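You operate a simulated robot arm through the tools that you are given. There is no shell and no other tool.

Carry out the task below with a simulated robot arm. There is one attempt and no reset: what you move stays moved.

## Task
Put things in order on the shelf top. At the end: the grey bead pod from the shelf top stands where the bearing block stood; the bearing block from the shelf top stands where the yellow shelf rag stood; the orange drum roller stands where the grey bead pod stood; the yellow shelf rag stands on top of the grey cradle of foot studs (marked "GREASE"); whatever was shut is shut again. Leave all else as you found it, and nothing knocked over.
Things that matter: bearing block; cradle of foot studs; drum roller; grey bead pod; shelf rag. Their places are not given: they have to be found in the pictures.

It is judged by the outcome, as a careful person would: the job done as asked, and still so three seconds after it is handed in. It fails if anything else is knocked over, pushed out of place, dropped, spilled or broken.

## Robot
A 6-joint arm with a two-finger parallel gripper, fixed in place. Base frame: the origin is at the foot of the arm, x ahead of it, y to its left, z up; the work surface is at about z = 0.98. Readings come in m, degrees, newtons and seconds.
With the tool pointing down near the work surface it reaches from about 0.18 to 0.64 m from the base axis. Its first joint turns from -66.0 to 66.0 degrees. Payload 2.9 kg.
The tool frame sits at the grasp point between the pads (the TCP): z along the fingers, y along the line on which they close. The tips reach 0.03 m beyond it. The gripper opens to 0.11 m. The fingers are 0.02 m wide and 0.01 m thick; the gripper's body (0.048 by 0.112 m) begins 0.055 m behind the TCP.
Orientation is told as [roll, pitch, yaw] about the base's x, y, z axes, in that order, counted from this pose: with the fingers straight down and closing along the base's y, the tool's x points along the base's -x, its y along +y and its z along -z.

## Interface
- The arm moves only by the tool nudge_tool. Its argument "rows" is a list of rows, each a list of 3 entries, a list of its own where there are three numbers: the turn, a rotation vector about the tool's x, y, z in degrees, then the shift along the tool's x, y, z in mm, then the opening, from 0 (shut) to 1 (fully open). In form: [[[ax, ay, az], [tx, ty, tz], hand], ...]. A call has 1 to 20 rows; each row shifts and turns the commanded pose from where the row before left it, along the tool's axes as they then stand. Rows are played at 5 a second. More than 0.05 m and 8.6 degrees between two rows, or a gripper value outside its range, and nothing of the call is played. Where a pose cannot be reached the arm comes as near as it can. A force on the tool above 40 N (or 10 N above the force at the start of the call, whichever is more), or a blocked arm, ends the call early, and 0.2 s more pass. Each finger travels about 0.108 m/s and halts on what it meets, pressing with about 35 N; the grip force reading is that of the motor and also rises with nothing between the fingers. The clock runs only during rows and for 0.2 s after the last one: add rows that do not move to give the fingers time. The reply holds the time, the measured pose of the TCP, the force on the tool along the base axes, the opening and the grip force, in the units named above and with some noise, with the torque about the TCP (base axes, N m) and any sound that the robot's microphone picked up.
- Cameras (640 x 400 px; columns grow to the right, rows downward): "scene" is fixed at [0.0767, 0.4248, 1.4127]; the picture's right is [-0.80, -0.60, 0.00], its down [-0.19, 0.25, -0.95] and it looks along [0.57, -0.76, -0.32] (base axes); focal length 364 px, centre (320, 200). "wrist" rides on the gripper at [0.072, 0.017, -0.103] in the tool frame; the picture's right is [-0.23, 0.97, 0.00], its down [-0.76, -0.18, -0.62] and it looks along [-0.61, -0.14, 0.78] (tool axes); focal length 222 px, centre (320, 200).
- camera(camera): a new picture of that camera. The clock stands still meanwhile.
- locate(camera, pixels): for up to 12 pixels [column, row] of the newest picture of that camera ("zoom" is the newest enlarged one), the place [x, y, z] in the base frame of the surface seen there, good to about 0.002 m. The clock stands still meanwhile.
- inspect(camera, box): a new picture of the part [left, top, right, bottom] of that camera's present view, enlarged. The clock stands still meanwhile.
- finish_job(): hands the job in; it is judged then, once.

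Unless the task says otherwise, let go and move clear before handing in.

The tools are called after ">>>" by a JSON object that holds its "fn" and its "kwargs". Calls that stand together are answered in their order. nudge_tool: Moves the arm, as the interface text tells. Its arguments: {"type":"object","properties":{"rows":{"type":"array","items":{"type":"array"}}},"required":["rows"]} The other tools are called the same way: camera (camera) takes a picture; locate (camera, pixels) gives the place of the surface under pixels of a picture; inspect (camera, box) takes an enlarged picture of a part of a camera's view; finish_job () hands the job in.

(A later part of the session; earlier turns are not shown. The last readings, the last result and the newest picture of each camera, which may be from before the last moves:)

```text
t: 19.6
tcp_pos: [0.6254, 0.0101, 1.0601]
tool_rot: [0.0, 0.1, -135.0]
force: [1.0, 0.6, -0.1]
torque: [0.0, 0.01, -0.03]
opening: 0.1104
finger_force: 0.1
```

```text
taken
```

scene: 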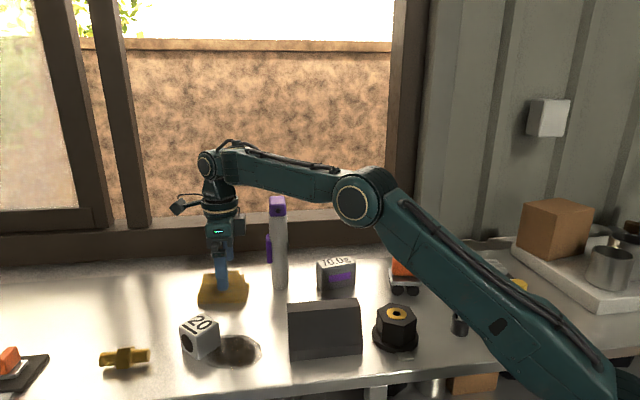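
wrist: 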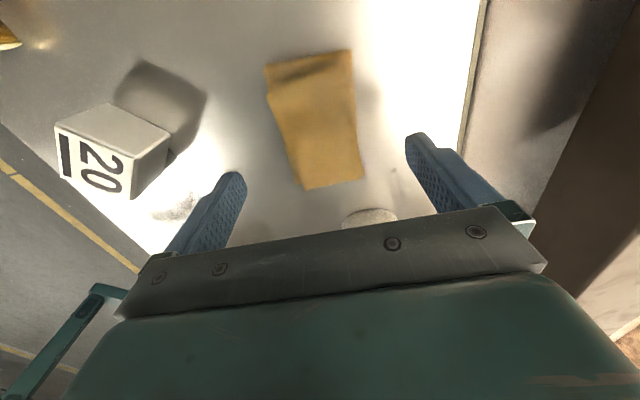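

The fingers straddle the rag (columns 265–362, fingers at 245 and 405), pose is reached cleanly. I'll go straight down to put the tips just above the shelf.

>>> {"fn": "nudge_tool", "kwargs": {"rows": [[[0, 0, 0], [0, 0, 10], 1], [[0, 0, 0], [0, 0, 10], 1], [[0, 0, 0], [0, 0, 10], 1], [[0, 0, 0], [0, 0, 8], 1], [[0, 0, 0], [0, 0, 5], 1], [[0, 0, 0], [0, 0, 0], 1]]}}

>>> {"fn": "camera", "kwargs": {"camera": "wrist"}}

>>> {"fn": "inspect", "kwargs": {"camera": "scene", "box": [170, 190, 310, 320]}}

```text
t: 21.0
tcp_pos: [0.6268, 0.0112, 1.0153]
tool_rot: [-0.1, 0.0, -134.9]
force: [0.1, 0.1, 0.3]
torque: [0.0, 0.01, 0.02]
opening: 0.11
finger_force: 0.1
```

```text
taken
```

wrist: 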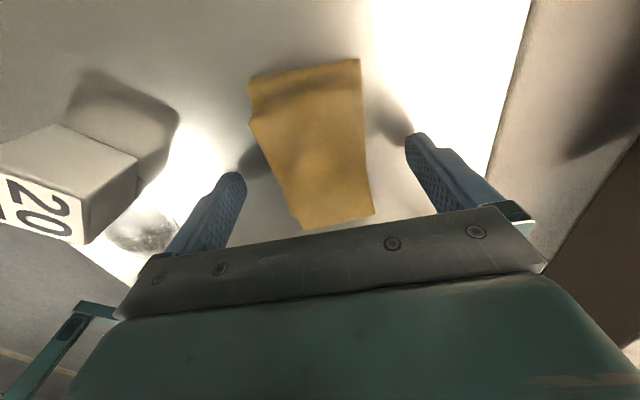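

```text
3.08 times, centred on (240, 255) of scene
```

zoom: 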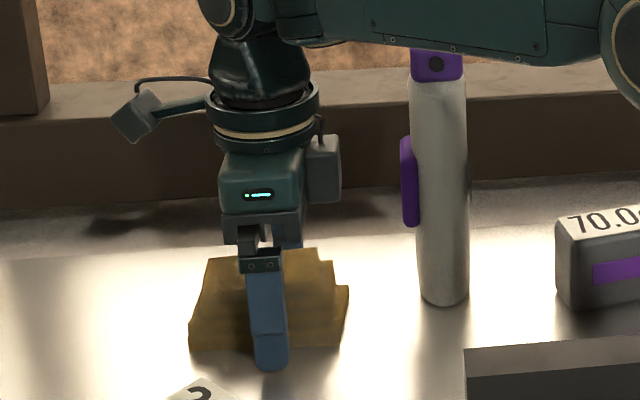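

The tips stand on both sides of the rag just above the shelf and the tube is untouched. I'll close the gripper.

>>> {"fn": "nudge_tool", "kwargs": {"rows": [[[0, 0, 0], [0, 0, 0], 0.5], [[0, 0, 0], [0, 0, 0], 0.2], [[0, 0, 0], [0, 0, 0], 0], [[0, 0, 0], [0, 0, 0], 0], [[0, 0, 0], [0, 0, 0], 0]]}}

>>> {"fn": "camera", "kwargs": {"camera": "wrist"}}

```text
t: 22.2
tcp_pos: [0.6258, 0.0105, 1.0166]
tool_rot: [-0.1, 0.0, -134.9]
force: [0.1, -0.3, 0.0]
torque: [0.0, 0.0, 0.02]
opening: 0.0554
finger_force: 35.1
```

```text
taken
```

wrist: 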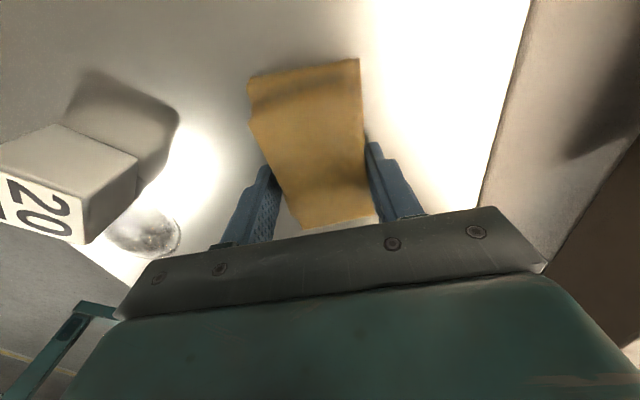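

The rag is gripped (opening 0.055, 35 N). Before carrying it I'll lift it and move it back along the closing line, away from the tube, and also check what stands behind the cradle.

>>> {"fn": "nudge_tool", "kwargs": {"rows": [[[0, 0, 0], [0, 0, -6], 0], [[0, 0, 0], [0, 0, -10], 0], [[0, 0, 0], [0, -2, -12], 0], [[0, 0, 0], [0, -8, -14], 0], [[0, 0, 0], [0, -16, -16], 0], [[0, 0, 0], [0, -22, -16], 0], [[0, 0, 0], [0, -26, -16], 0], [[0, 0, 0], [0, -26, -16], 0], [[0, 0, 0], [0, 0, 0], 0]]}}

>>> {"fn": "camera", "kwargs": {"camera": "scene"}}

>>> {"fn": "camera", "kwargs": {"camera": "wrist"}}

>>> {"fn": "locate", "kwargs": {"camera": "scene", "pixels": [[545, 235], [530, 225], [575, 225], [520, 250], [560, 285], [590, 300], [545, 205], [500, 250], [475, 240], [430, 245], [445, 205], [515, 245]]}}

```text
t: 24.2
tcp_pos: [0.5551, 0.0827, 1.1223]
tool_rot: [0.0, 0.0, -134.9]
force: [0.5, 1.3, -1.0]
torque: [0.0, 0.0, 0.06]
opening: 0.0552
finger_force: 35.1
```

```text
taken
```

scene: 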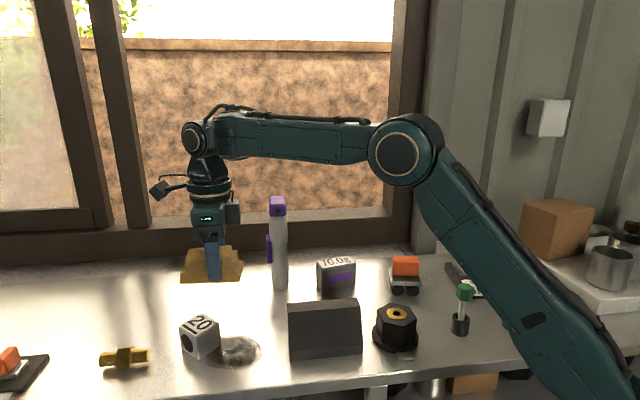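

```text
taken
```

wrist: 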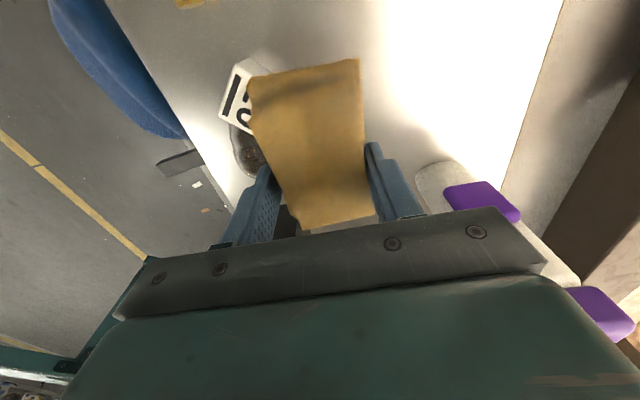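

```text
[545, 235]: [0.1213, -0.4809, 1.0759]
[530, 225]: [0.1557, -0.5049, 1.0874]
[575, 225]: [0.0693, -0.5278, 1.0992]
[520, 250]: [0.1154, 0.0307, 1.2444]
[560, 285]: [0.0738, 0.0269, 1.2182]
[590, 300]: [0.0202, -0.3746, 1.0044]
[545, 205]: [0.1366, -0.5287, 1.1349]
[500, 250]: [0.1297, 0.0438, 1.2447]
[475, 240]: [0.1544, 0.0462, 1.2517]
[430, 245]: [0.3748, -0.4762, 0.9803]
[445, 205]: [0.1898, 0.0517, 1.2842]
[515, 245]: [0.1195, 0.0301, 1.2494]
```

The rag is held and lifted, the tube still stands, and the brown box behind the cradle is about 0.14 m off the planned spot. I'll carry the rag back and over towards the cradle at height.

>>> {"fn": "nudge_tool", "kwargs": {"rows": [[[0, 0, 0], [-26.2, -21.6, -14.5], 0], [[0, 0, 0], [-26.2, -21.6, -14.5], 0], [[0, 0, 0], [-26.2, -21.6, -14.5], 0], [[0, 0, 0], [-26.2, -21.6, -14.5], 0], [[0, 0, 0], [-30, 11, 0], 0], [[0, 0, 0], [-35, 13, 0], 0], [[0, 0, 0], [-35, 13, 0], 0], [[0, 0, 0], [-35, 13, 0], 0], [[0, 0, 0], [-35, 13, 0], 0], [[0, 0, 0], [-35, 13, 0], 0], [[0, 0, 0], [-35, 13, 0], 0], [[0, 0, 0], [-35, 13, 0], 0], [[0, 0, 0], [-35, 13, 0], 0], [[0, 0, 0], [0, 0, 0], 0]]}}

>>> {"fn": "camera", "kwargs": {"camera": "wrist"}}

>>> {"fn": "camera", "kwargs": {"camera": "scene"}}

```text
t: 27.2
tcp_pos: [0.2822, -0.2311, 1.1806]
tool_rot: [-0.1, 0.0, -134.8]
force: [-0.1, 0.9, -0.5]
torque: [-0.02, -0.03, -0.02]
opening: 0.055
finger_force: 34.7
```

```text
taken
```

wrist: 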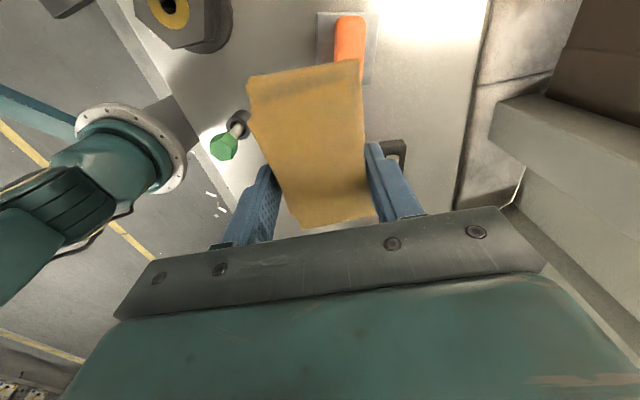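

```text
taken
```

scene: 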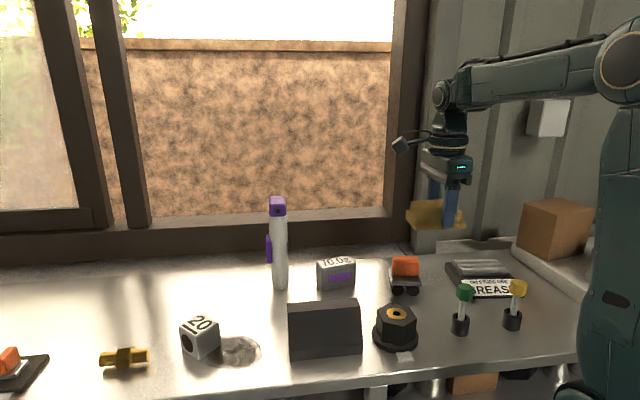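

The rag is still held and now hangs above the roller's corner; everything else stands. I'll go on to above the cradle, turn 6° to match its long side and lower to just above it.

>>> {"fn": "nudge_tool", "kwargs": {"rows": [[[0, 0, 0], [-36.6, 13.2, 0], 0], [[0, 0, 0], [-36.6, 13.2, 0], 0], [[0, 0, 0], [-36.6, 13.2, 0], 0], [[0, 0, 0], [-36.6, 13.2, 0], 0], [[0, 0, 6], [0, 0, 0], 0], [[0, 0, 0], [0, 0, 30], 0], [[0, 0, 0], [0, 0, 30], 0], [[0, 0, 0], [0, 0, 30], 0], [[0, 0, 0], [0, 0, 0], 0]]}}

>>> {"fn": "camera", "kwargs": {"camera": "wrist"}}

>>> {"fn": "inspect", "kwargs": {"camera": "scene", "box": [420, 180, 600, 330]}}

```text
t: 29.2
tcp_pos: [0.2162, -0.3741, 1.0892]
tool_rot: [-0.1, 0.0, -140.8]
force: [0.2, -0.1, -0.9]
torque: [0.02, -0.02, -0.01]
opening: 0.0554
finger_force: 35.1
```

```text
taken
```

wrist: 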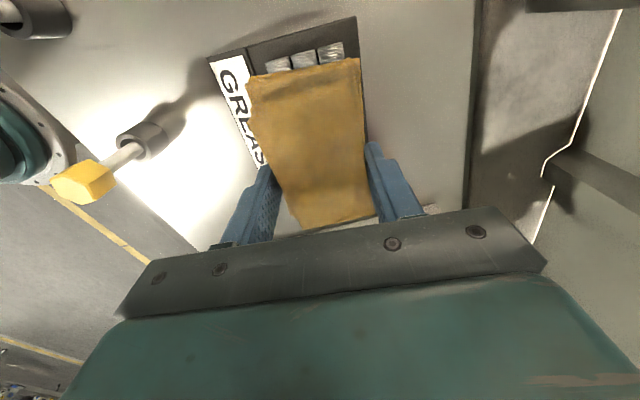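

```text
2.67 times, centred on (510, 255) of scene
```

zoom: 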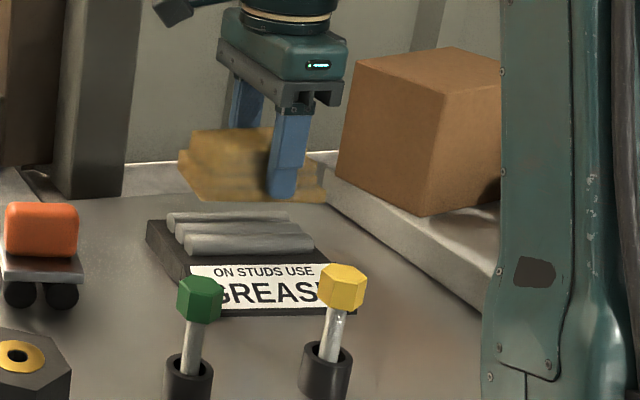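

The rag hangs over the studs (their ends show at (278–335,50–65)), aligned with the cradle. I'll check its exact corners before lowering.

>>> {"fn": "locate", "kwargs": {"camera": "wrist", "pixels": [[249, 82], [357, 62], [372, 212], [302, 225], [310, 140], [335, 50], [305, 58], [278, 65], [355, 22], [215, 62], [240, 130], [440, 120]]}}

```text
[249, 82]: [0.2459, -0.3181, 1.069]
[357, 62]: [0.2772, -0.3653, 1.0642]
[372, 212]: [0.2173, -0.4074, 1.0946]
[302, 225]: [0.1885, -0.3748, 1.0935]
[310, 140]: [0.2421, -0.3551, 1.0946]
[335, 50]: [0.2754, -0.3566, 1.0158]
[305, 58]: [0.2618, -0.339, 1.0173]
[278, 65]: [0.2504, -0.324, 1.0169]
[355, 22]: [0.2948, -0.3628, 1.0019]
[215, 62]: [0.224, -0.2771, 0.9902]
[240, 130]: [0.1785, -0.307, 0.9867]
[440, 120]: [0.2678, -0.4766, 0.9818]
```

The rag's centre lies within about 1 cm of the studs' centre (0.223,-0.367). I'll lower it gently to contact.

>>> {"fn": "nudge_tool", "kwargs": {"rows": [[[0, 0, 0], [0, 0, 12], 0], [[0, 0, 0], [0, 0, 12], 0], [[0, 0, 0], [0, 0, 6], 0], [[0, 0, 0], [0, 0, 3], 0], [[0, 0, 0], [0, 0, 1.5], 0], [[0, 0, 0], [0, 0, 0], 0]]}}

>>> {"fn": "inspect", "kwargs": {"camera": "scene", "box": [420, 200, 560, 310]}}

```text
t: 30.6
tcp_pos: [0.217, -0.373, 1.0549]
tool_rot: [-0.1, 0.0, -140.9]
force: [-0.6, 0.2, -0.9]
torque: [0.01, -0.01, 0.0]
opening: 0.0554
finger_force: 35.2
```

```text
3.64 times, centred on (490, 255) of scene
```

zoom: 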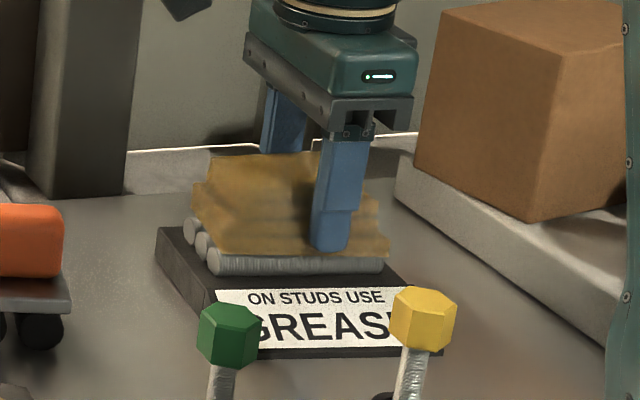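

The rag is a hair above the studs and centred along them (195–388 against 185–385). I'll lower in 1 mm steps until I see contact force.

>>> {"fn": "nudge_tool", "kwargs": {"rows": [[[0, 0, 0], [0, 0, 1], 0], [[0, 0, 0], [0, 0, 0.8], 0], [[0, 0, 0], [0, 0, 0], 0]]}}

```text
t: 31.4
tcp_pos: [0.2166, -0.3729, 1.0528]
tool_rot: [-0.2, 0.0, -140.9]
force: [-0.8, -0.7, 1.8]
torque: [0.01, -0.08, 0.01]
opening: 0.0554
finger_force: 35.1
```

Vertical force went from -0.9 to +1.8 N, so the rag touches the studs. I'll open slowly and rise straight up.

>>> {"fn": "nudge_tool", "kwargs": {"rows": [[[0, 0, 0], [0, 0, 0], 0.55], [[0, 0, 0], [0, 0, 0], 0.65], [[0, 0, 0], [0, 0, 0], 0.8], [[0, 0, 0], [0, 0, 0], 0.9], [[0, 0, 0], [0, 0, 0], 0.9]]}}

>>> {"fn": "inspect", "kwargs": {"camera": "scene", "box": [420, 200, 560, 310]}}

```text
t: 32.6
tcp_pos: [0.2179, -0.3736, 1.0529]
tool_rot: [-0.1, 0.1, -140.9]
force: [0.4, -0.1, -0.4]
torque: [0.04, 0.01, 0.01]
opening: 0.099
finger_force: 0.0
```

```text
3.64 times, centred on (490, 255) of scene
```

zoom: 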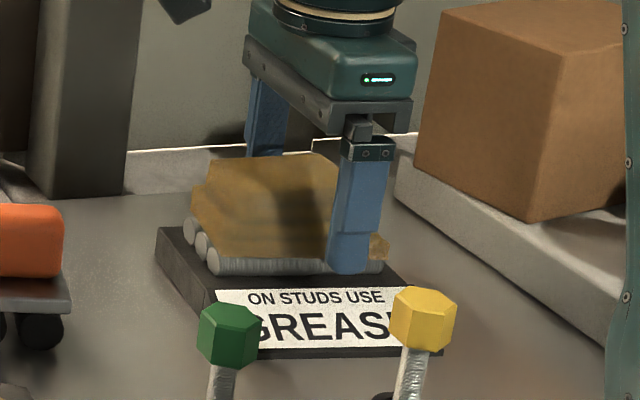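

The rag rests level on the studs and the fingers are free. I'll rise straight up and look.

>>> {"fn": "nudge_tool", "kwargs": {"rows": [[[0, 0, 0], [0, 0, -10], 0.9], [[0, 0, 0], [0, 0, -25], 1], [[0, 0, 0], [0, 0, -35], 1], [[0, 0, 0], [0, 0, -35], 1], [[0, 0, 0], [0, 0, -35], 1], [[0, 0, 0], [0, 0, 0], 1]]}}

>>> {"fn": "camera", "kwargs": {"camera": "wrist"}}

>>> {"fn": "inspect", "kwargs": {"camera": "scene", "box": [420, 200, 560, 310]}}

```text
t: 34.0
tcp_pos: [0.2194, -0.3742, 1.1914]
tool_rot: [-0.1, 0.0, -141.0]
force: [-0.3, -0.4, -0.4]
torque: [-0.02, -0.05, -0.03]
opening: 0.11
finger_force: 0.0
```

```text
taken
```

wrist: 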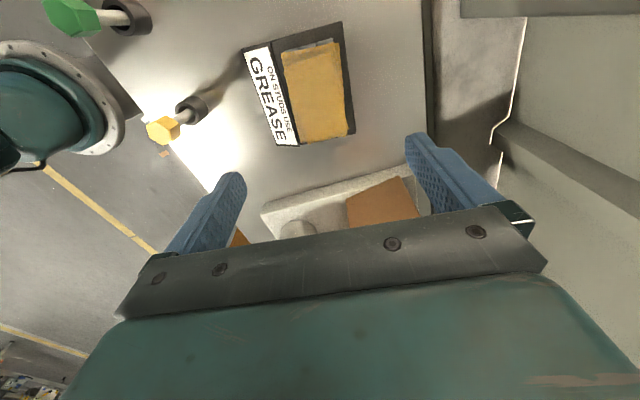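

```text
3.64 times, centred on (490, 255) of scene
```

zoom: 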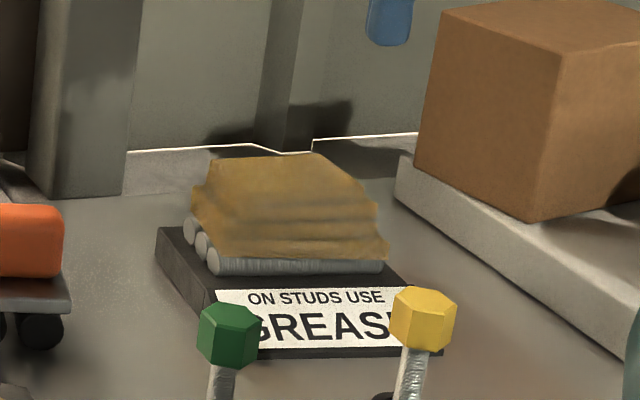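

The rag is well placed on the cradle. Next comes the bearing block; I'll move clear of the corner and turn the tool back to yaw 0 so the fingers close along the cube's sides.

>>> {"fn": "nudge_tool", "kwargs": {"rows": [[[0, 0, 0], [33.4, -20.1, 0], 1], [[0, 0, 0], [33.4, -20.1, 0], 1], [[0, 0, 0], [33.4, -20.1, 0], 1], [[0, 0, 0], [33.4, -20.1, 0], 1], [[0, 0, 0], [33.4, -20.1, 0], 1], [[0, 0, 0], [33.4, -20.1, 0], 1], [[0, 0, 0], [0, 0, 0], 1]]}}

>>> {"fn": "nudge_tool", "kwargs": {"rows": [[[0, 0, -7.83], [0, 0, 0], 1], [[0, 0, -7.83], [0, 0, 0], 1], [[0, 0, -7.83], [0, 0, 0], 1], [[0, 0, -7.83], [0, 0, 0], 1], [[0, 0, -7.83], [0, 0, 0], 1], [[0, 0, -7.83], [0, 0, 0], 1], [[0, 0, -7.83], [0, 0, 0], 1], [[0, 0, -7.83], [0, 0, 0], 1], [[0, 0, -7.83], [0, 0, 0], 1], [[0, 0, -7.83], [0, 0, 0], 1], [[0, 0, -7.83], [0, 0, 0], 1], [[0, 0, -7.83], [0, 0, 0], 1], [[0, 0, -7.83], [0, 0, 0], 1], [[0, 0, -7.83], [0, 0, 0], 1], [[0, 0, -7.83], [0, 0, 0], 1], [[0, 0, -7.83], [0, 0, 0], 1], [[0, 0, -7.83], [0, 0, 0], 1], [[0, 0, -7.83], [0, 0, 0], 1], [[0, 0, 0], [0, 0, 0], 1]]}}

```text
t: 35.6
tcp_pos: [0.2964, -0.1536, 1.1931]
tool_rot: [-0.1, -0.1, -141.0]
force: [-0.5, 0.9, -1.0]
torque: [0.01, -0.02, 0.0]
opening: 0.1101
finger_force: 0.0
```

```text
t: 39.6
tcp_pos: [0.2973, -0.1532, 1.1927]
tool_rot: [0.2, 0.1, 0.1]
force: [-0.5, 0.1, -0.5]
torque: [-0.01, -0.04, 0.0]
opening: 0.11
finger_force: 0.0
```

Yaw is back at 0. I'll move over the cube at (0.536,0.141), aiming 8 mm to the near side, and look.

>>> {"fn": "nudge_tool", "kwargs": {"rows": [[[0, 0, 0], [-23.1, 29.4, 0], 1], [[0, 0, 0], [-23.1, 29.4, 0], 1], [[0, 0, 0], [-23.1, 29.4, 0], 1], [[0, 0, 0], [-23.1, 29.4, 0], 1], [[0, 0, 0], [-23.1, 29.4, 0], 1], [[0, 0, 0], [-23.1, 29.4, 0], 1], [[0, 0, 0], [-23.1, 29.4, 0], 1], [[0, 0, 0], [-23.1, 29.4, 0], 1], [[0, 0, 0], [-23.1, 29.4, 0], 1], [[0, 0, 0], [-23.1, 29.4, 0], 1], [[0, 0, 0], [0, 0, 30], 1], [[0, 0, 0], [0, 0, 30], 1], [[0, 0, 0], [0, 0, 30], 1], [[0, 0, 0], [0, 0, 0], 1]]}}

>>> {"fn": "camera", "kwargs": {"camera": "wrist"}}

>>> {"fn": "inspect", "kwargs": {"camera": "wrist", "box": [220, 30, 440, 210]}}

>>> {"fn": "camera", "kwargs": {"camera": "scene"}}

```text
t: 42.6
tcp_pos: [0.5268, 0.1422, 1.1025]
tool_rot: [0.0, 0.1, 0.1]
force: [0.3, -0.2, 0.2]
torque: [-0.02, 0.01, -0.02]
opening: 0.1096
finger_force: 0.0
```

```text
taken
```

wrist: 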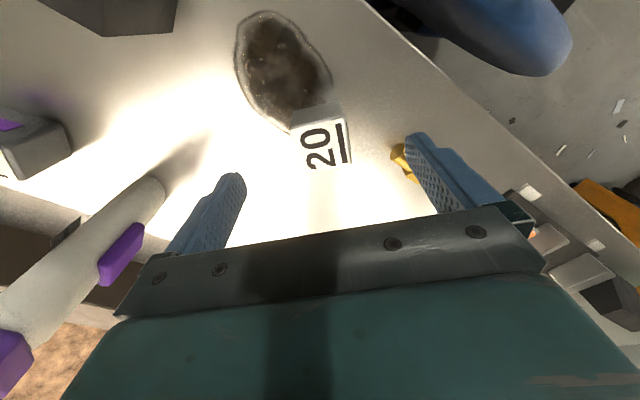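

```text
2.22 times, centred on (330, 120) of wrist
```

zoom: 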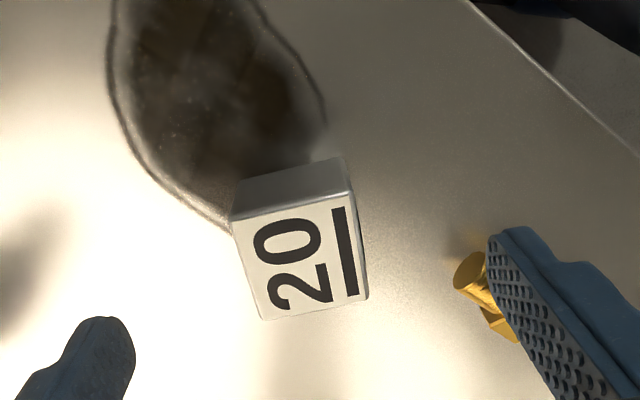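

```text
taken
```

scene: 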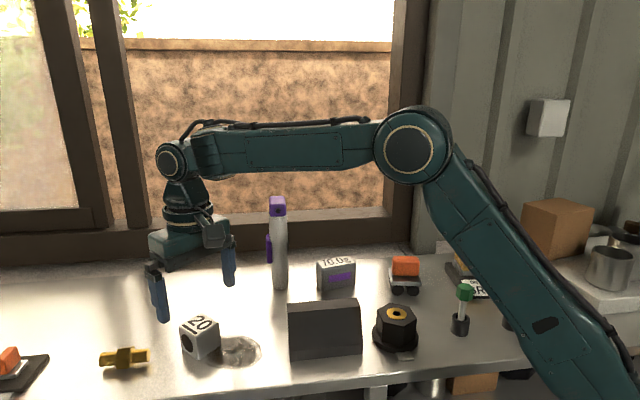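

The cube sits between the fingers; the brass stud shows behind the left finger at (402,160). I'll check the stud's ends to be sure the finger has room.

>>> {"fn": "locate", "kwargs": {"camera": "scene", "pixels": [[147, 355], [102, 359], [124, 350], [124, 366], [190, 340], [210, 340]]}}

>>> {"fn": "locate", "kwargs": {"camera": "wrist", "pixels": [[293, 132], [345, 120], [350, 162], [314, 170], [322, 150], [397, 150], [403, 170], [325, 110]]}}

```text
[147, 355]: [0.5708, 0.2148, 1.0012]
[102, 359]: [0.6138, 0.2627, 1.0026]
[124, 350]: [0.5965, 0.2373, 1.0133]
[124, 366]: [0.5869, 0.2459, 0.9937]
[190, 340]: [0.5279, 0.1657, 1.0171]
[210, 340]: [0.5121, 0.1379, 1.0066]
```

```text
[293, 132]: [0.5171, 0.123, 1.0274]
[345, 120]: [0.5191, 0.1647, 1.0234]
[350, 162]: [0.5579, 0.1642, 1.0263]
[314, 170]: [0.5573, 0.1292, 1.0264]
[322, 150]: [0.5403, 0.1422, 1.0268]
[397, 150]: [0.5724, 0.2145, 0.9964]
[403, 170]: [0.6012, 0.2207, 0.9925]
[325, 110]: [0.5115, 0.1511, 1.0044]
```

The stud's near end is at (0.571,0.215), clear of the finger. I'll check whether the dark bore on the cube's +y face (188,343) is a real recess or flush.

>>> {"fn": "inspect", "kwargs": {"camera": "scene", "box": [170, 305, 230, 365]}}

>>> {"fn": "locate", "kwargs": {"camera": "zoom", "pixels": [[205, 235], [185, 215], [215, 255], [200, 260], [225, 210], [150, 190], [270, 330], [260, 200], [300, 250], [400, 250]]}}

```text
6.67 times, centred on (200, 335) of scene
```

zoom: 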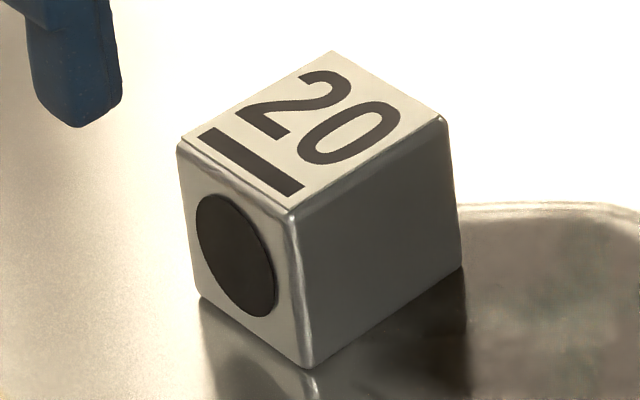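

```text
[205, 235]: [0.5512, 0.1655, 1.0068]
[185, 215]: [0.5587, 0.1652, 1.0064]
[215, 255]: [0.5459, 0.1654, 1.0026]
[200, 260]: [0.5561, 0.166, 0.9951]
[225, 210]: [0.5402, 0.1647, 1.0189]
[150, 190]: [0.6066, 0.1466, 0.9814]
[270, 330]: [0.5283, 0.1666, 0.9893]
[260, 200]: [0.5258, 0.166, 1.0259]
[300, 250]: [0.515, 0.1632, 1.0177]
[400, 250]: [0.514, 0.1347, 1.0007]
```

The bore is flush with the face (y≈0.166), so the fingers can press there. To be sure about identities I'll look again at the dark shapes under the shelf and the hex block's base.

>>> {"fn": "inspect", "kwargs": {"camera": "scene", "box": [360, 355, 450, 400]}}

>>> {"fn": "inspect", "kwargs": {"camera": "scene", "box": [440, 355, 570, 400]}}

>>> {"fn": "inspect", "kwargs": {"camera": "scene", "box": [365, 295, 430, 365]}}

>>> {"fn": "inspect", "kwargs": {"camera": "wrist", "box": [480, 160, 640, 320]}}

>>> {"fn": "inspect", "kwargs": {"camera": "scene", "box": [560, 200, 640, 300]}}

```text
7.11 times, centred on (405, 378) of scene
```

zoom: 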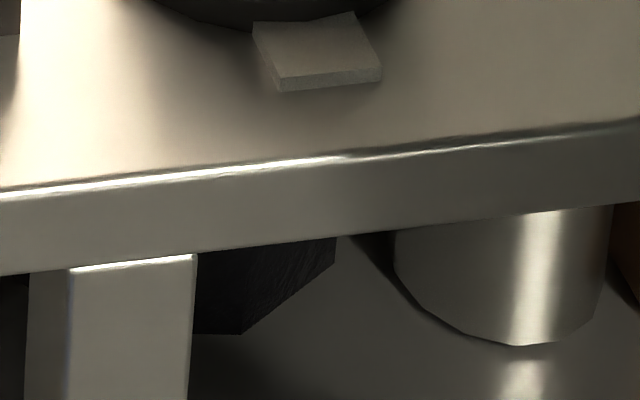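

```text
4.92 times, centred on (505, 378) of scene
```

zoom: 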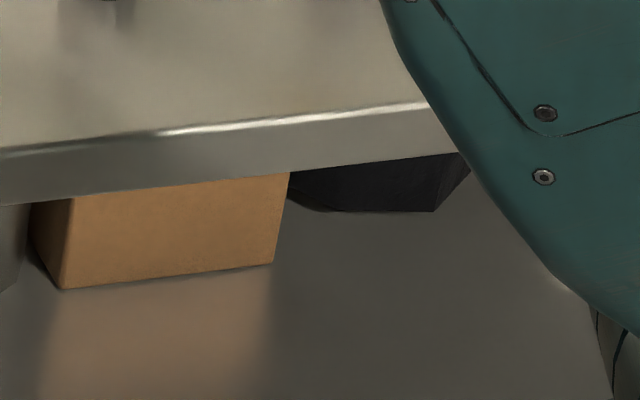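

```text
5.71 times, centred on (398, 330) of scene
```

zoom: 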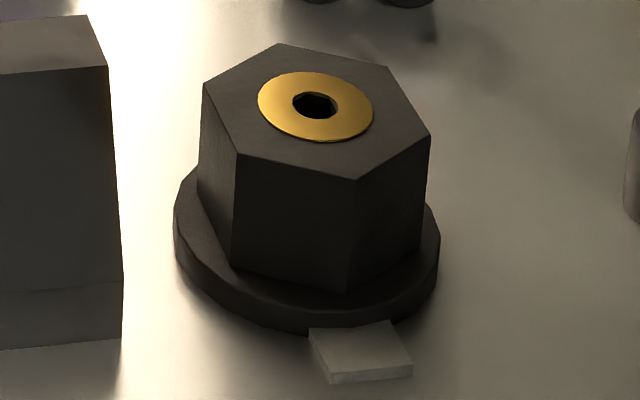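

```text
2.50 times, centred on (560, 240) of wrist
```

zoom: 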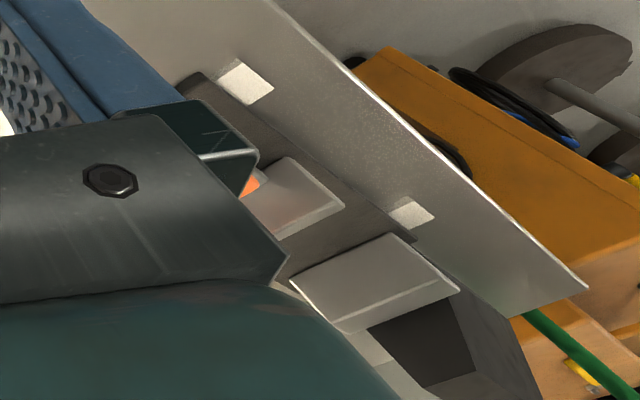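

```text
4.00 times, centred on (600, 250) of scene
```

zoom: 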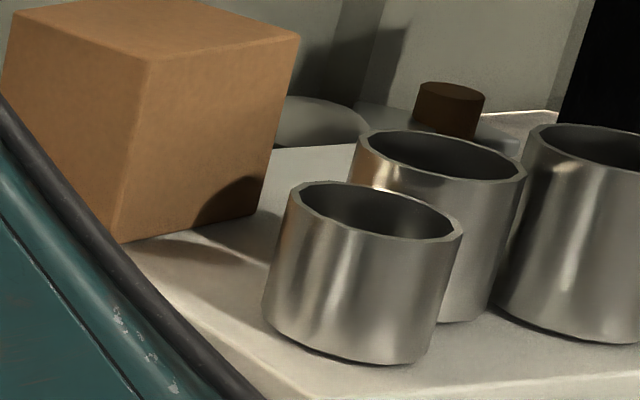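

The hex block and left tray are strapped-down fixtures with bracket tabs, so the loose cube with the 20 bore is the bearing block. I'll narrow the fingers a little and lower around the cube.

>>> {"fn": "nudge_tool", "kwargs": {"rows": [[[0, 0, 0], [0, 0, 0], 0.85], [[0, 0, 0], [0, 0, 25], 0.85], [[0, 0, 0], [0, 0, 25], 0.85], [[0, 0, 0], [0, 0, 20], 0.85], [[0, 0, 0], [0, 0, 10], 0.85], [[0, 0, 0], [0, 0, 4.5], 0.85], [[0, 0, 0], [0, 0, 0], 0.85]]}}

>>> {"fn": "camera", "kwargs": {"camera": "wrist"}}

>>> {"fn": "inspect", "kwargs": {"camera": "scene", "box": [90, 220, 290, 380]}}

```text
t: 44.2
tcp_pos: [0.5272, 0.1432, 1.02]
tool_rot: [0.1, 0.2, 0.0]
force: [-0.3, -0.5, 0.1]
torque: [0.0, -0.02, 0.01]
opening: 0.0934
finger_force: 0.0
```

```text
taken
```

wrist: 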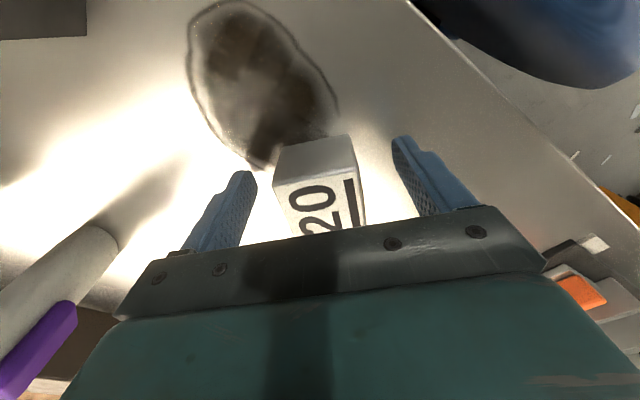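

```text
2.50 times, centred on (190, 300) of scene
```

zoom: 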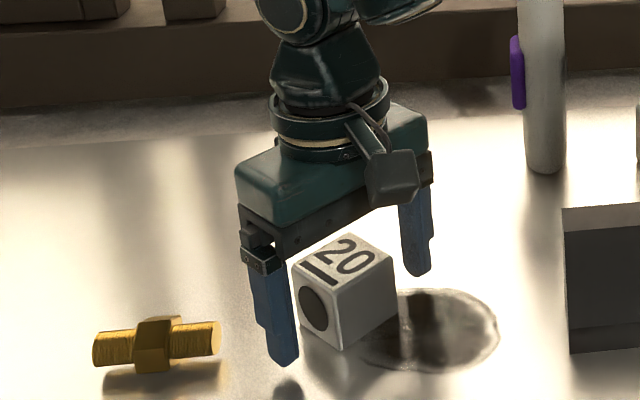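

The fingers are on either side of the cube; TCP y is 2 mm off centre. I'll shift by that and close.

>>> {"fn": "nudge_tool", "kwargs": {"rows": [[[0, 0, 0], [0, -2, 1], 0.85], [[0, 0, 0], [0, 0, 0], 0.6], [[0, 0, 0], [0, 0, 0], 0.4], [[0, 0, 0], [0, 0, 0], 0.2], [[0, 0, 0], [0, 0, 0], 0], [[0, 0, 0], [0, 0, 0], 0]]}}

>>> {"fn": "inspect", "kwargs": {"camera": "scene", "box": [140, 260, 260, 370]}}

```text
t: 45.6
tcp_pos: [0.527, 0.1385, 1.0182]
tool_rot: [0.1, 0.1, 0.0]
force: [-0.6, 1.6, 1.0]
torque: [-0.05, -0.04, 0.02]
opening: 0.0478
finger_force: 35.0
```

```text
3.64 times, centred on (200, 315) of scene
```

zoom: 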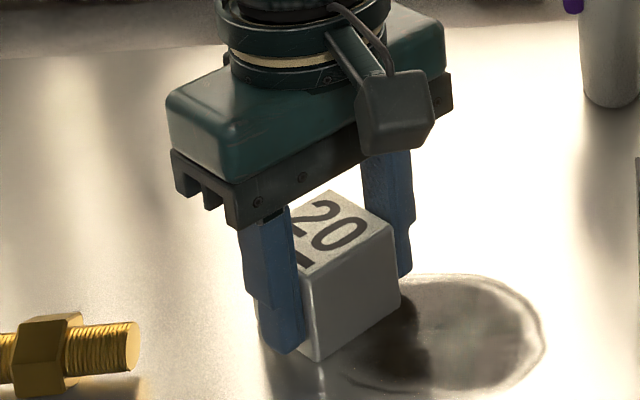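

The cube is gripped (0.0478 opening, 35 N), with its centre 9 mm beyond the TCP. I'll lift it and carry it low to the rag's old place.

>>> {"fn": "nudge_tool", "kwargs": {"rows": [[[0, 0, 0], [0, 0, -10], 0], [[0, 0, 0], [0, 0, -17], 0], [[0, 0, 0], [0, 0, -18], 0], [[0, 0, 0], [-19.4, -24.2, 2.4], 0], [[0, 0, 0], [-19.4, -24.2, 2.4], 0], [[0, 0, 0], [-19.4, -24.2, 2.4], 0], [[0, 0, 0], [-19.4, -24.2, 2.4], 0], [[0, 0, 0], [-19.4, -24.2, 2.4], 0], [[0, 0, 0], [0, 0, 0], 0]]}}

>>> {"fn": "camera", "kwargs": {"camera": "scene"}}

>>> {"fn": "camera", "kwargs": {"camera": "wrist"}}

```text
t: 47.6
tcp_pos: [0.6239, 0.0175, 1.0502]
tool_rot: [0.0, 0.1, 0.1]
force: [0.5, 0.5, -2.0]
torque: [0.0, 0.03, 0.01]
opening: 0.0479
finger_force: 34.9
```

```text
taken
```

scene: 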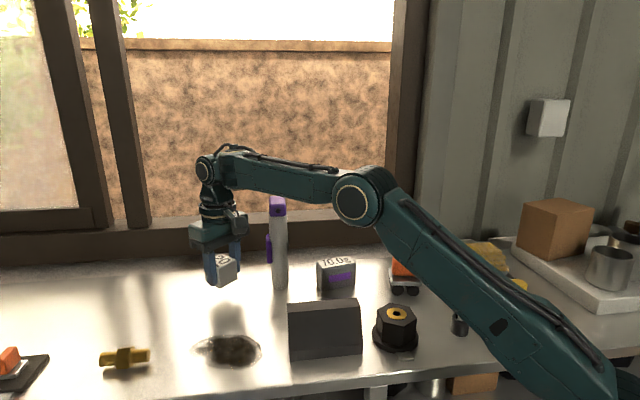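

```text
taken
```

wrist: 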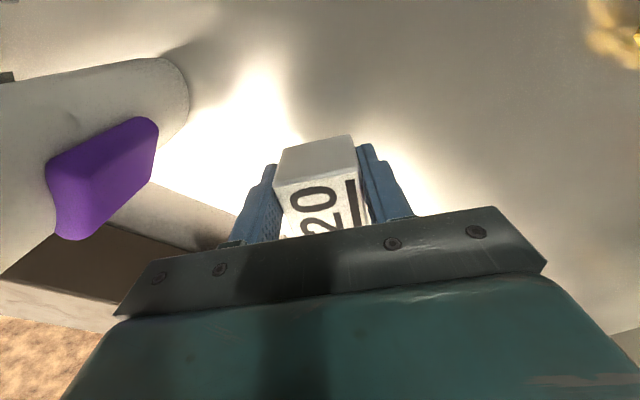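

The cube is over the rag's old place at (0.633,0.0175) and the tube is untouched. I'll lower it to the shelf in small steps.

>>> {"fn": "nudge_tool", "kwargs": {"rows": [[[0, 0, 0], [0, 0, 10], 0], [[0, 0, 0], [0, 0, 10], 0], [[0, 0, 0], [0, 0, 6], 0], [[0, 0, 0], [0, 0, 3], 0], [[0, 0, 0], [0, 0, 1.5], 0], [[0, 0, 0], [0, 0, 0], 0]]}}

```text
t: 49.0
tcp_pos: [0.6241, 0.0184, 1.0202]
tool_rot: [0.1, 0.1, 0.0]
force: [0.3, -0.1, -1.4]
torque: [0.02, 0.03, 0.03]
opening: 0.0477
finger_force: 35.3
```

>>> {"fn": "nudge_tool", "kwargs": {"rows": [[[0, 0, 0], [0, 0, 1], 0], [[0, 0, 0], [0, 0, 0.7], 0], [[0, 0, 0], [0, 0, 0], 0]]}}

```text
t: 49.8
tcp_pos: [0.6238, 0.0174, 1.0187]
tool_rot: [0.1, 0.1, 0.0]
force: [0.2, 0.0, -2.1]
torque: [0.02, 0.01, 0.0]
opening: 0.0477
finger_force: 34.9
```

The force is still about -2 N (the cube's weight), so no contact yet; I'll go on by another fraction of a millimetre at a time.

>>> {"fn": "nudge_tool", "kwargs": {"rows": [[[0, 0, 0], [0, 0, 0.7], 0], [[0, 0, 0], [0, 0, 0.5], 0], [[0, 0, 0], [0, 0, 0], 0]]}}

>>> {"fn": "inspect", "kwargs": {"camera": "scene", "box": [170, 210, 300, 310]}}

```text
t: 50.6
tcp_pos: [0.6233, 0.0178, 1.0192]
tool_rot: [0.0, 0.0, 0.0]
force: [-0.3, 0.4, 2.7]
torque: [-0.12, 0.13, -0.06]
opening: 0.0476
finger_force: 35.0
```

```text
4.00 times, centred on (235, 260) of scene
```

zoom: 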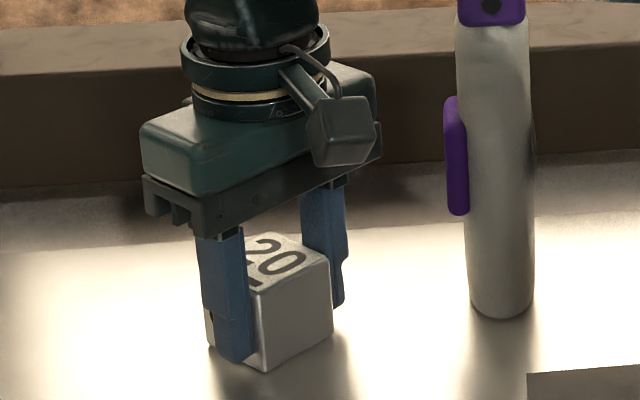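

The force turned to +2.7 N, so the cube stands on the shelf. I'll open and back up.

>>> {"fn": "nudge_tool", "kwargs": {"rows": [[[0, 0, 0], [0, 0, 0], 0.48], [[0, 0, 0], [0, 0, 0], 0.55], [[0, 0, 0], [0, 0, 0], 0.7], [[0, 0, 0], [0, 0, 0], 0.8], [[0, 0, 0], [0, 0, 0], 0.8]]}}

>>> {"fn": "nudge_tool", "kwargs": {"rows": [[[0, 0, 0], [0, 0, -10], 0.8], [[0, 0, 0], [0, 0, -20], 0.8], [[0, 0, 0], [5, 5, -20], 0.8], [[0, 0, 0], [20, 15, -20], 0.8], [[0, 0, 0], [25, 15, -20], 1], [[0, 0, 0], [25, 15, -20], 1], [[0, 0, 0], [0, 0, 0], 1]]}}

>>> {"fn": "camera", "kwargs": {"camera": "scene"}}

>>> {"fn": "camera", "kwargs": {"camera": "wrist"}}

```text
t: 51.8
tcp_pos: [0.6237, 0.0183, 1.0184]
tool_rot: [0.0, 0.1, 0.0]
force: [0.3, 0.1, 0.0]
torque: [-0.02, 0.04, 0.0]
opening: 0.088
finger_force: 0.1
```

```text
t: 53.4
tcp_pos: [0.5482, 0.0676, 1.1253]
tool_rot: [0.2, 0.1, 0.0]
force: [0.0, 0.5, -0.6]
torque: [0.01, -0.03, 0.01]
opening: 0.1101
finger_force: 0.1
```

```text
taken
```

scene: 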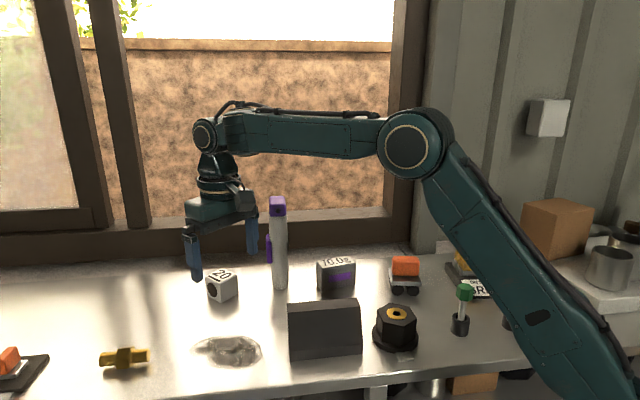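

```text
taken
```

wrist: 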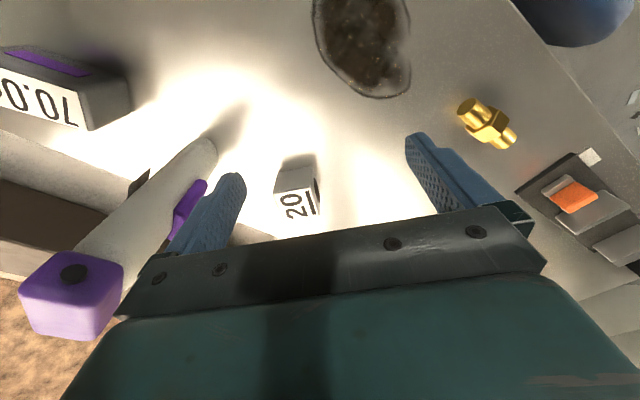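

The cube stands upright at the rag's old place (scene 222,285) and nothing else moved. I'll confirm its position, then pull back and turn to +56° for the pod.

>>> {"fn": "locate", "kwargs": {"camera": "wrist", "pixels": [[277, 194], [313, 188], [317, 212], [285, 218], [296, 205]]}}

>>> {"fn": "nudge_tool", "kwargs": {"rows": [[[0, 0, 0], [29.6, -23.6, -13], 1], [[0, 0, 0], [29.6, -23.6, -13], 1], [[0, 0, 0], [29.6, -23.6, -13], 1], [[0, 0, 0], [29.6, -23.6, -13], 1], [[0, 0, 0], [29.6, -23.6, -13], 1], [[0, 0, -8], [0, 0, 0], 1], [[0, 0, -8], [0, 0, 0], 1], [[0, 0, -8], [0, 0, 0], 1], [[0, 0, -8], [0, 0, 0], 1], [[0, 0, -8], [0, 0, 0], 1], [[0, 0, -8], [0, 0, 0], 1], [[0, 0, -8], [0, 0, 0], 1], [[0, 0, 0], [0, 0, 0], 1]]}}

>>> {"fn": "camera", "kwargs": {"camera": "wrist"}}

```text
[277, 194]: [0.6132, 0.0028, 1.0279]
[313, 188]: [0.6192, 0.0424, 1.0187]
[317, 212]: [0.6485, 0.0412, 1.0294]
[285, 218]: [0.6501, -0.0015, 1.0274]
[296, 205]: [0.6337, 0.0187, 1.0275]
```

```text
t: 56.2
tcp_pos: [0.4017, -0.0509, 1.1929]
tool_rot: [0.1, 0.0, 56.1]
force: [0.0, -0.4, 0.3]
torque: [0.02, 0.0, -0.02]
opening: 0.1101
finger_force: 0.1
```

```text
taken
```

wrist: 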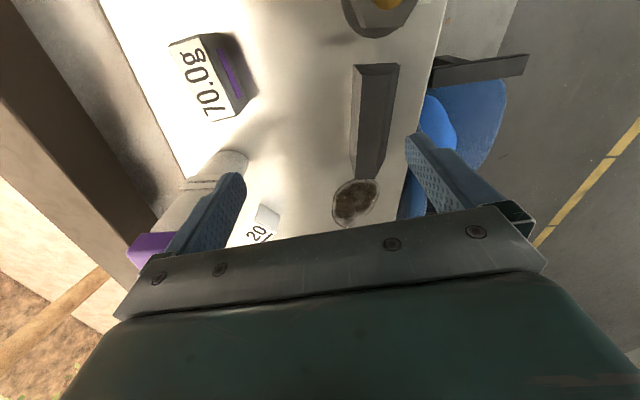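

The cube's top centre reads (0.633,0.020), right where the rag was. Now I'll move above the pod and look at how the fingers line up.

>>> {"fn": "nudge_tool", "kwargs": {"rows": [[[0, 0, 0], [12.4, -28, 0], 1], [[0, 0, 0], [12.4, -28, 0], 1], [[0, 0, 0], [12.4, -28, 0], 1], [[0, 0, 0], [12.4, -28, 0], 1], [[0, 0, 0], [0, 0, 32], 1], [[0, 0, 0], [0, 0, 32], 1], [[0, 0, 0], [0, 0, 0], 1]]}}

>>> {"fn": "camera", "kwargs": {"camera": "wrist"}}

>>> {"fn": "inspect", "kwargs": {"camera": "wrist", "box": [230, 60, 420, 210]}}

>>> {"fn": "camera", "kwargs": {"camera": "scene"}}

```text
t: 57.8
tcp_pos: [0.4674, -0.1532, 1.1277]
tool_rot: [0.1, 0.0, 56.0]
force: [1.0, -0.1, -1.0]
torque: [0.02, 0.0, -0.03]
opening: 0.1098
finger_force: 0.0
```

```text
taken
```

wrist: 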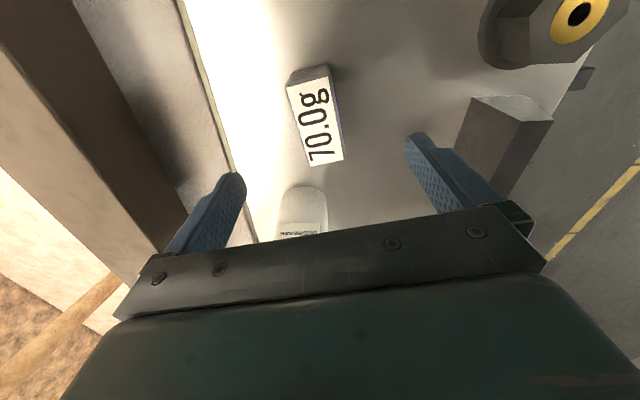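

```text
2.67 times, centred on (325, 135) of wrist
```

zoom: 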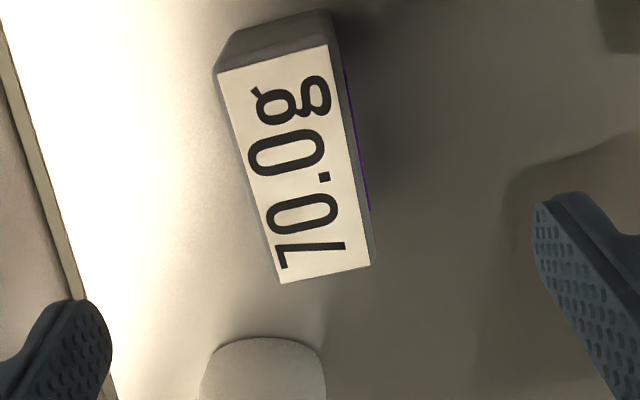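

```text
taken
```

scene: 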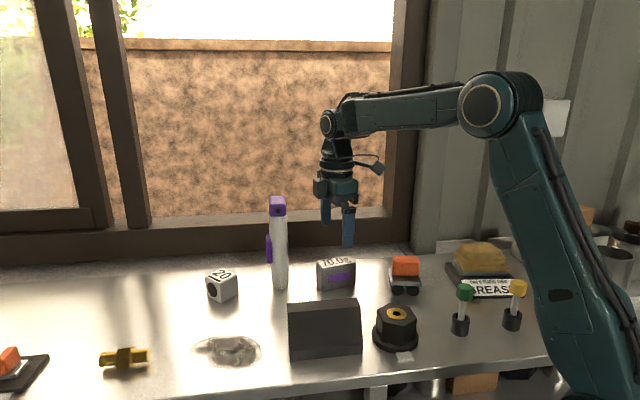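

The pod lies between the fingers with its long side nearly along the picture's vertical. I'll refine its corners from this closer view.

>>> {"fn": "inspect", "kwargs": {"camera": "wrist", "box": [230, 60, 420, 210]}}

>>> {"fn": "locate", "kwargs": {"camera": "zoom", "pixels": [[222, 76], [322, 50], [365, 262], [286, 279], [300, 180], [235, 120], [270, 240], [338, 120], [352, 200], [230, 38], [318, 14]]}}

```text
2.67 times, centred on (325, 135) of wrist
```

zoom: 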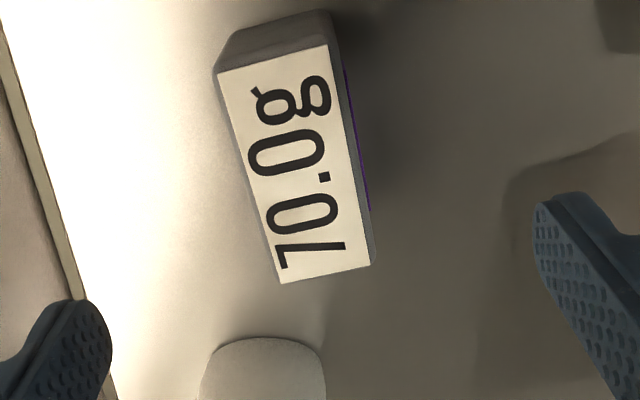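

```text
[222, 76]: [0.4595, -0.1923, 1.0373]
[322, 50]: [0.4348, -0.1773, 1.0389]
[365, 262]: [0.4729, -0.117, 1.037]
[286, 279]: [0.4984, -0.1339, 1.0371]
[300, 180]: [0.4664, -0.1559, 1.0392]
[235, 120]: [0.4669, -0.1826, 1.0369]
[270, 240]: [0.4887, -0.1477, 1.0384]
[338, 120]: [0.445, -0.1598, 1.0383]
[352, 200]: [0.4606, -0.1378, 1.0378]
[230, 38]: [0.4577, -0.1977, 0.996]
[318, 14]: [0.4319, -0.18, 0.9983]
```

The pod's centre is (0.466,-0.155) with the long side at 57°, matching the tool to about 1°. I'll trim the yaw, go down and grip it.

>>> {"fn": "nudge_tool", "kwargs": {"rows": [[[0, 0, -0.9], [2, 0, 0], 0.9], [[0, 0, 0], [0, 0, 30], 0.9], [[0, 0, 0], [0, 0, 30], 0.9], [[0, 0, 0], [0, 0, 25], 0.9], [[0, 0, 0], [0, 0, 12], 0.9], [[0, 0, 0], [0, 0, 6], 0.9], [[0, 0, 0], [0, 0, 0], 0.9]]}}

>>> {"fn": "camera", "kwargs": {"camera": "wrist"}}

>>> {"fn": "inspect", "kwargs": {"camera": "scene", "box": [260, 190, 420, 310]}}

```text
t: 59.4
tcp_pos: [0.4653, -0.154, 1.0247]
tool_rot: [0.1, -0.1, 56.8]
force: [0.2, -0.4, 1.0]
torque: [-0.02, 0.02, -0.03]
opening: 0.0989
finger_force: 0.1
```

```text
taken
```

wrist: 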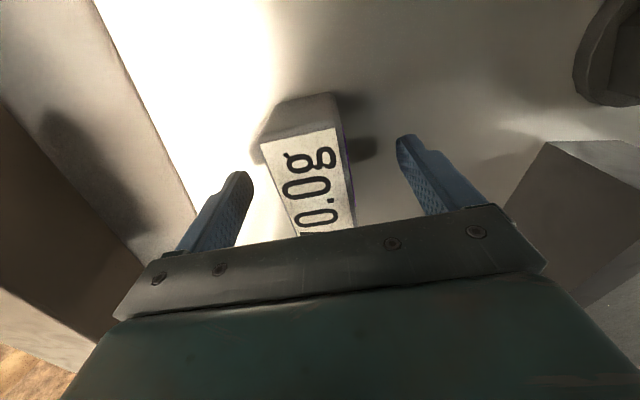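

```text
3.33 times, centred on (340, 250) of scene
```

zoom: 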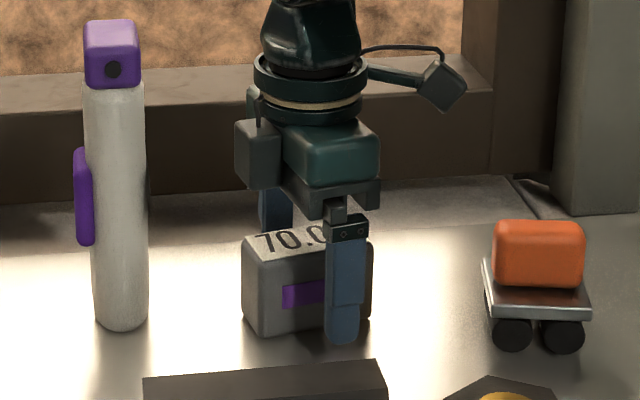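

The fingers straddle the pod's middle with clearance all round. Closing.

>>> {"fn": "nudge_tool", "kwargs": {"rows": [[[0, 0, 0], [0, 0, 0], 0.6], [[0, 0, 0], [0, 0, 0], 0.4], [[0, 0, 0], [0, 0, 0], 0.2], [[0, 0, 0], [0, 0, 0], 0], [[0, 0, 0], [0, 0, 0], 0], [[0, 0, 0], [0, 0, 0], 0]]}}

>>> {"fn": "camera", "kwargs": {"camera": "wrist"}}

```text
t: 60.8
tcp_pos: [0.4652, -0.1532, 1.0245]
tool_rot: [0.1, 0.0, 56.9]
force: [1.8, -0.2, 0.7]
torque: [0.09, -0.18, 0.0]
opening: 0.0397
finger_force: 35.1
```

```text
taken
```

wrist: 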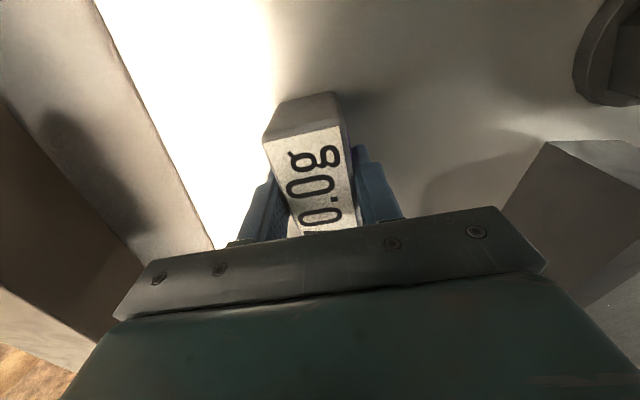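

The pod is gripped (0.0397 opening). I'll lift it, back away from the tube, go round over the wedge and on to the cube's old place.

>>> {"fn": "nudge_tool", "kwargs": {"rows": [[[0, 0, 0], [0, 0, -15], 0], [[0, 0, 0], [0, 0, -35], 0], [[0, 0, 0], [0, 0, -38], 0], [[0, 0, 0], [0, 0, -38], 0], [[0, 0, 0], [-8.6, 31.4, 0], 0], [[0, 0, 0], [-8.6, 31.4, 0], 0], [[0, 0, 0], [-8.6, 31.4, 0], 0], [[0, 0, 0], [-32.4, 16.3, 0], 0], [[0, 0, 0], [-32.4, 16.3, 0], 0], [[0, 0, 0], [-32.4, 16.3, 0], 0], [[0, 0, 0], [-32.4, 16.3, 0], 0], [[0, 0, 0], [-32.4, 16.3, 0], 0], [[0, 0, 0], [0, 0, 0], 0]]}}

>>> {"fn": "camera", "kwargs": {"camera": "scene"}}

```text
t: 63.6
tcp_pos: [0.4201, 0.0978, 1.152]
tool_rot: [0.1, 0.0, 56.9]
force: [-0.5, -0.4, -2.2]
torque: [-0.02, 0.0, 0.0]
opening: 0.0396
finger_force: 35.3
```

```text
taken
```

scene: 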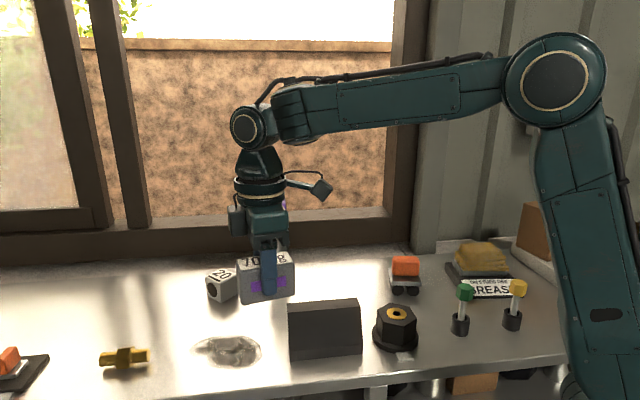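

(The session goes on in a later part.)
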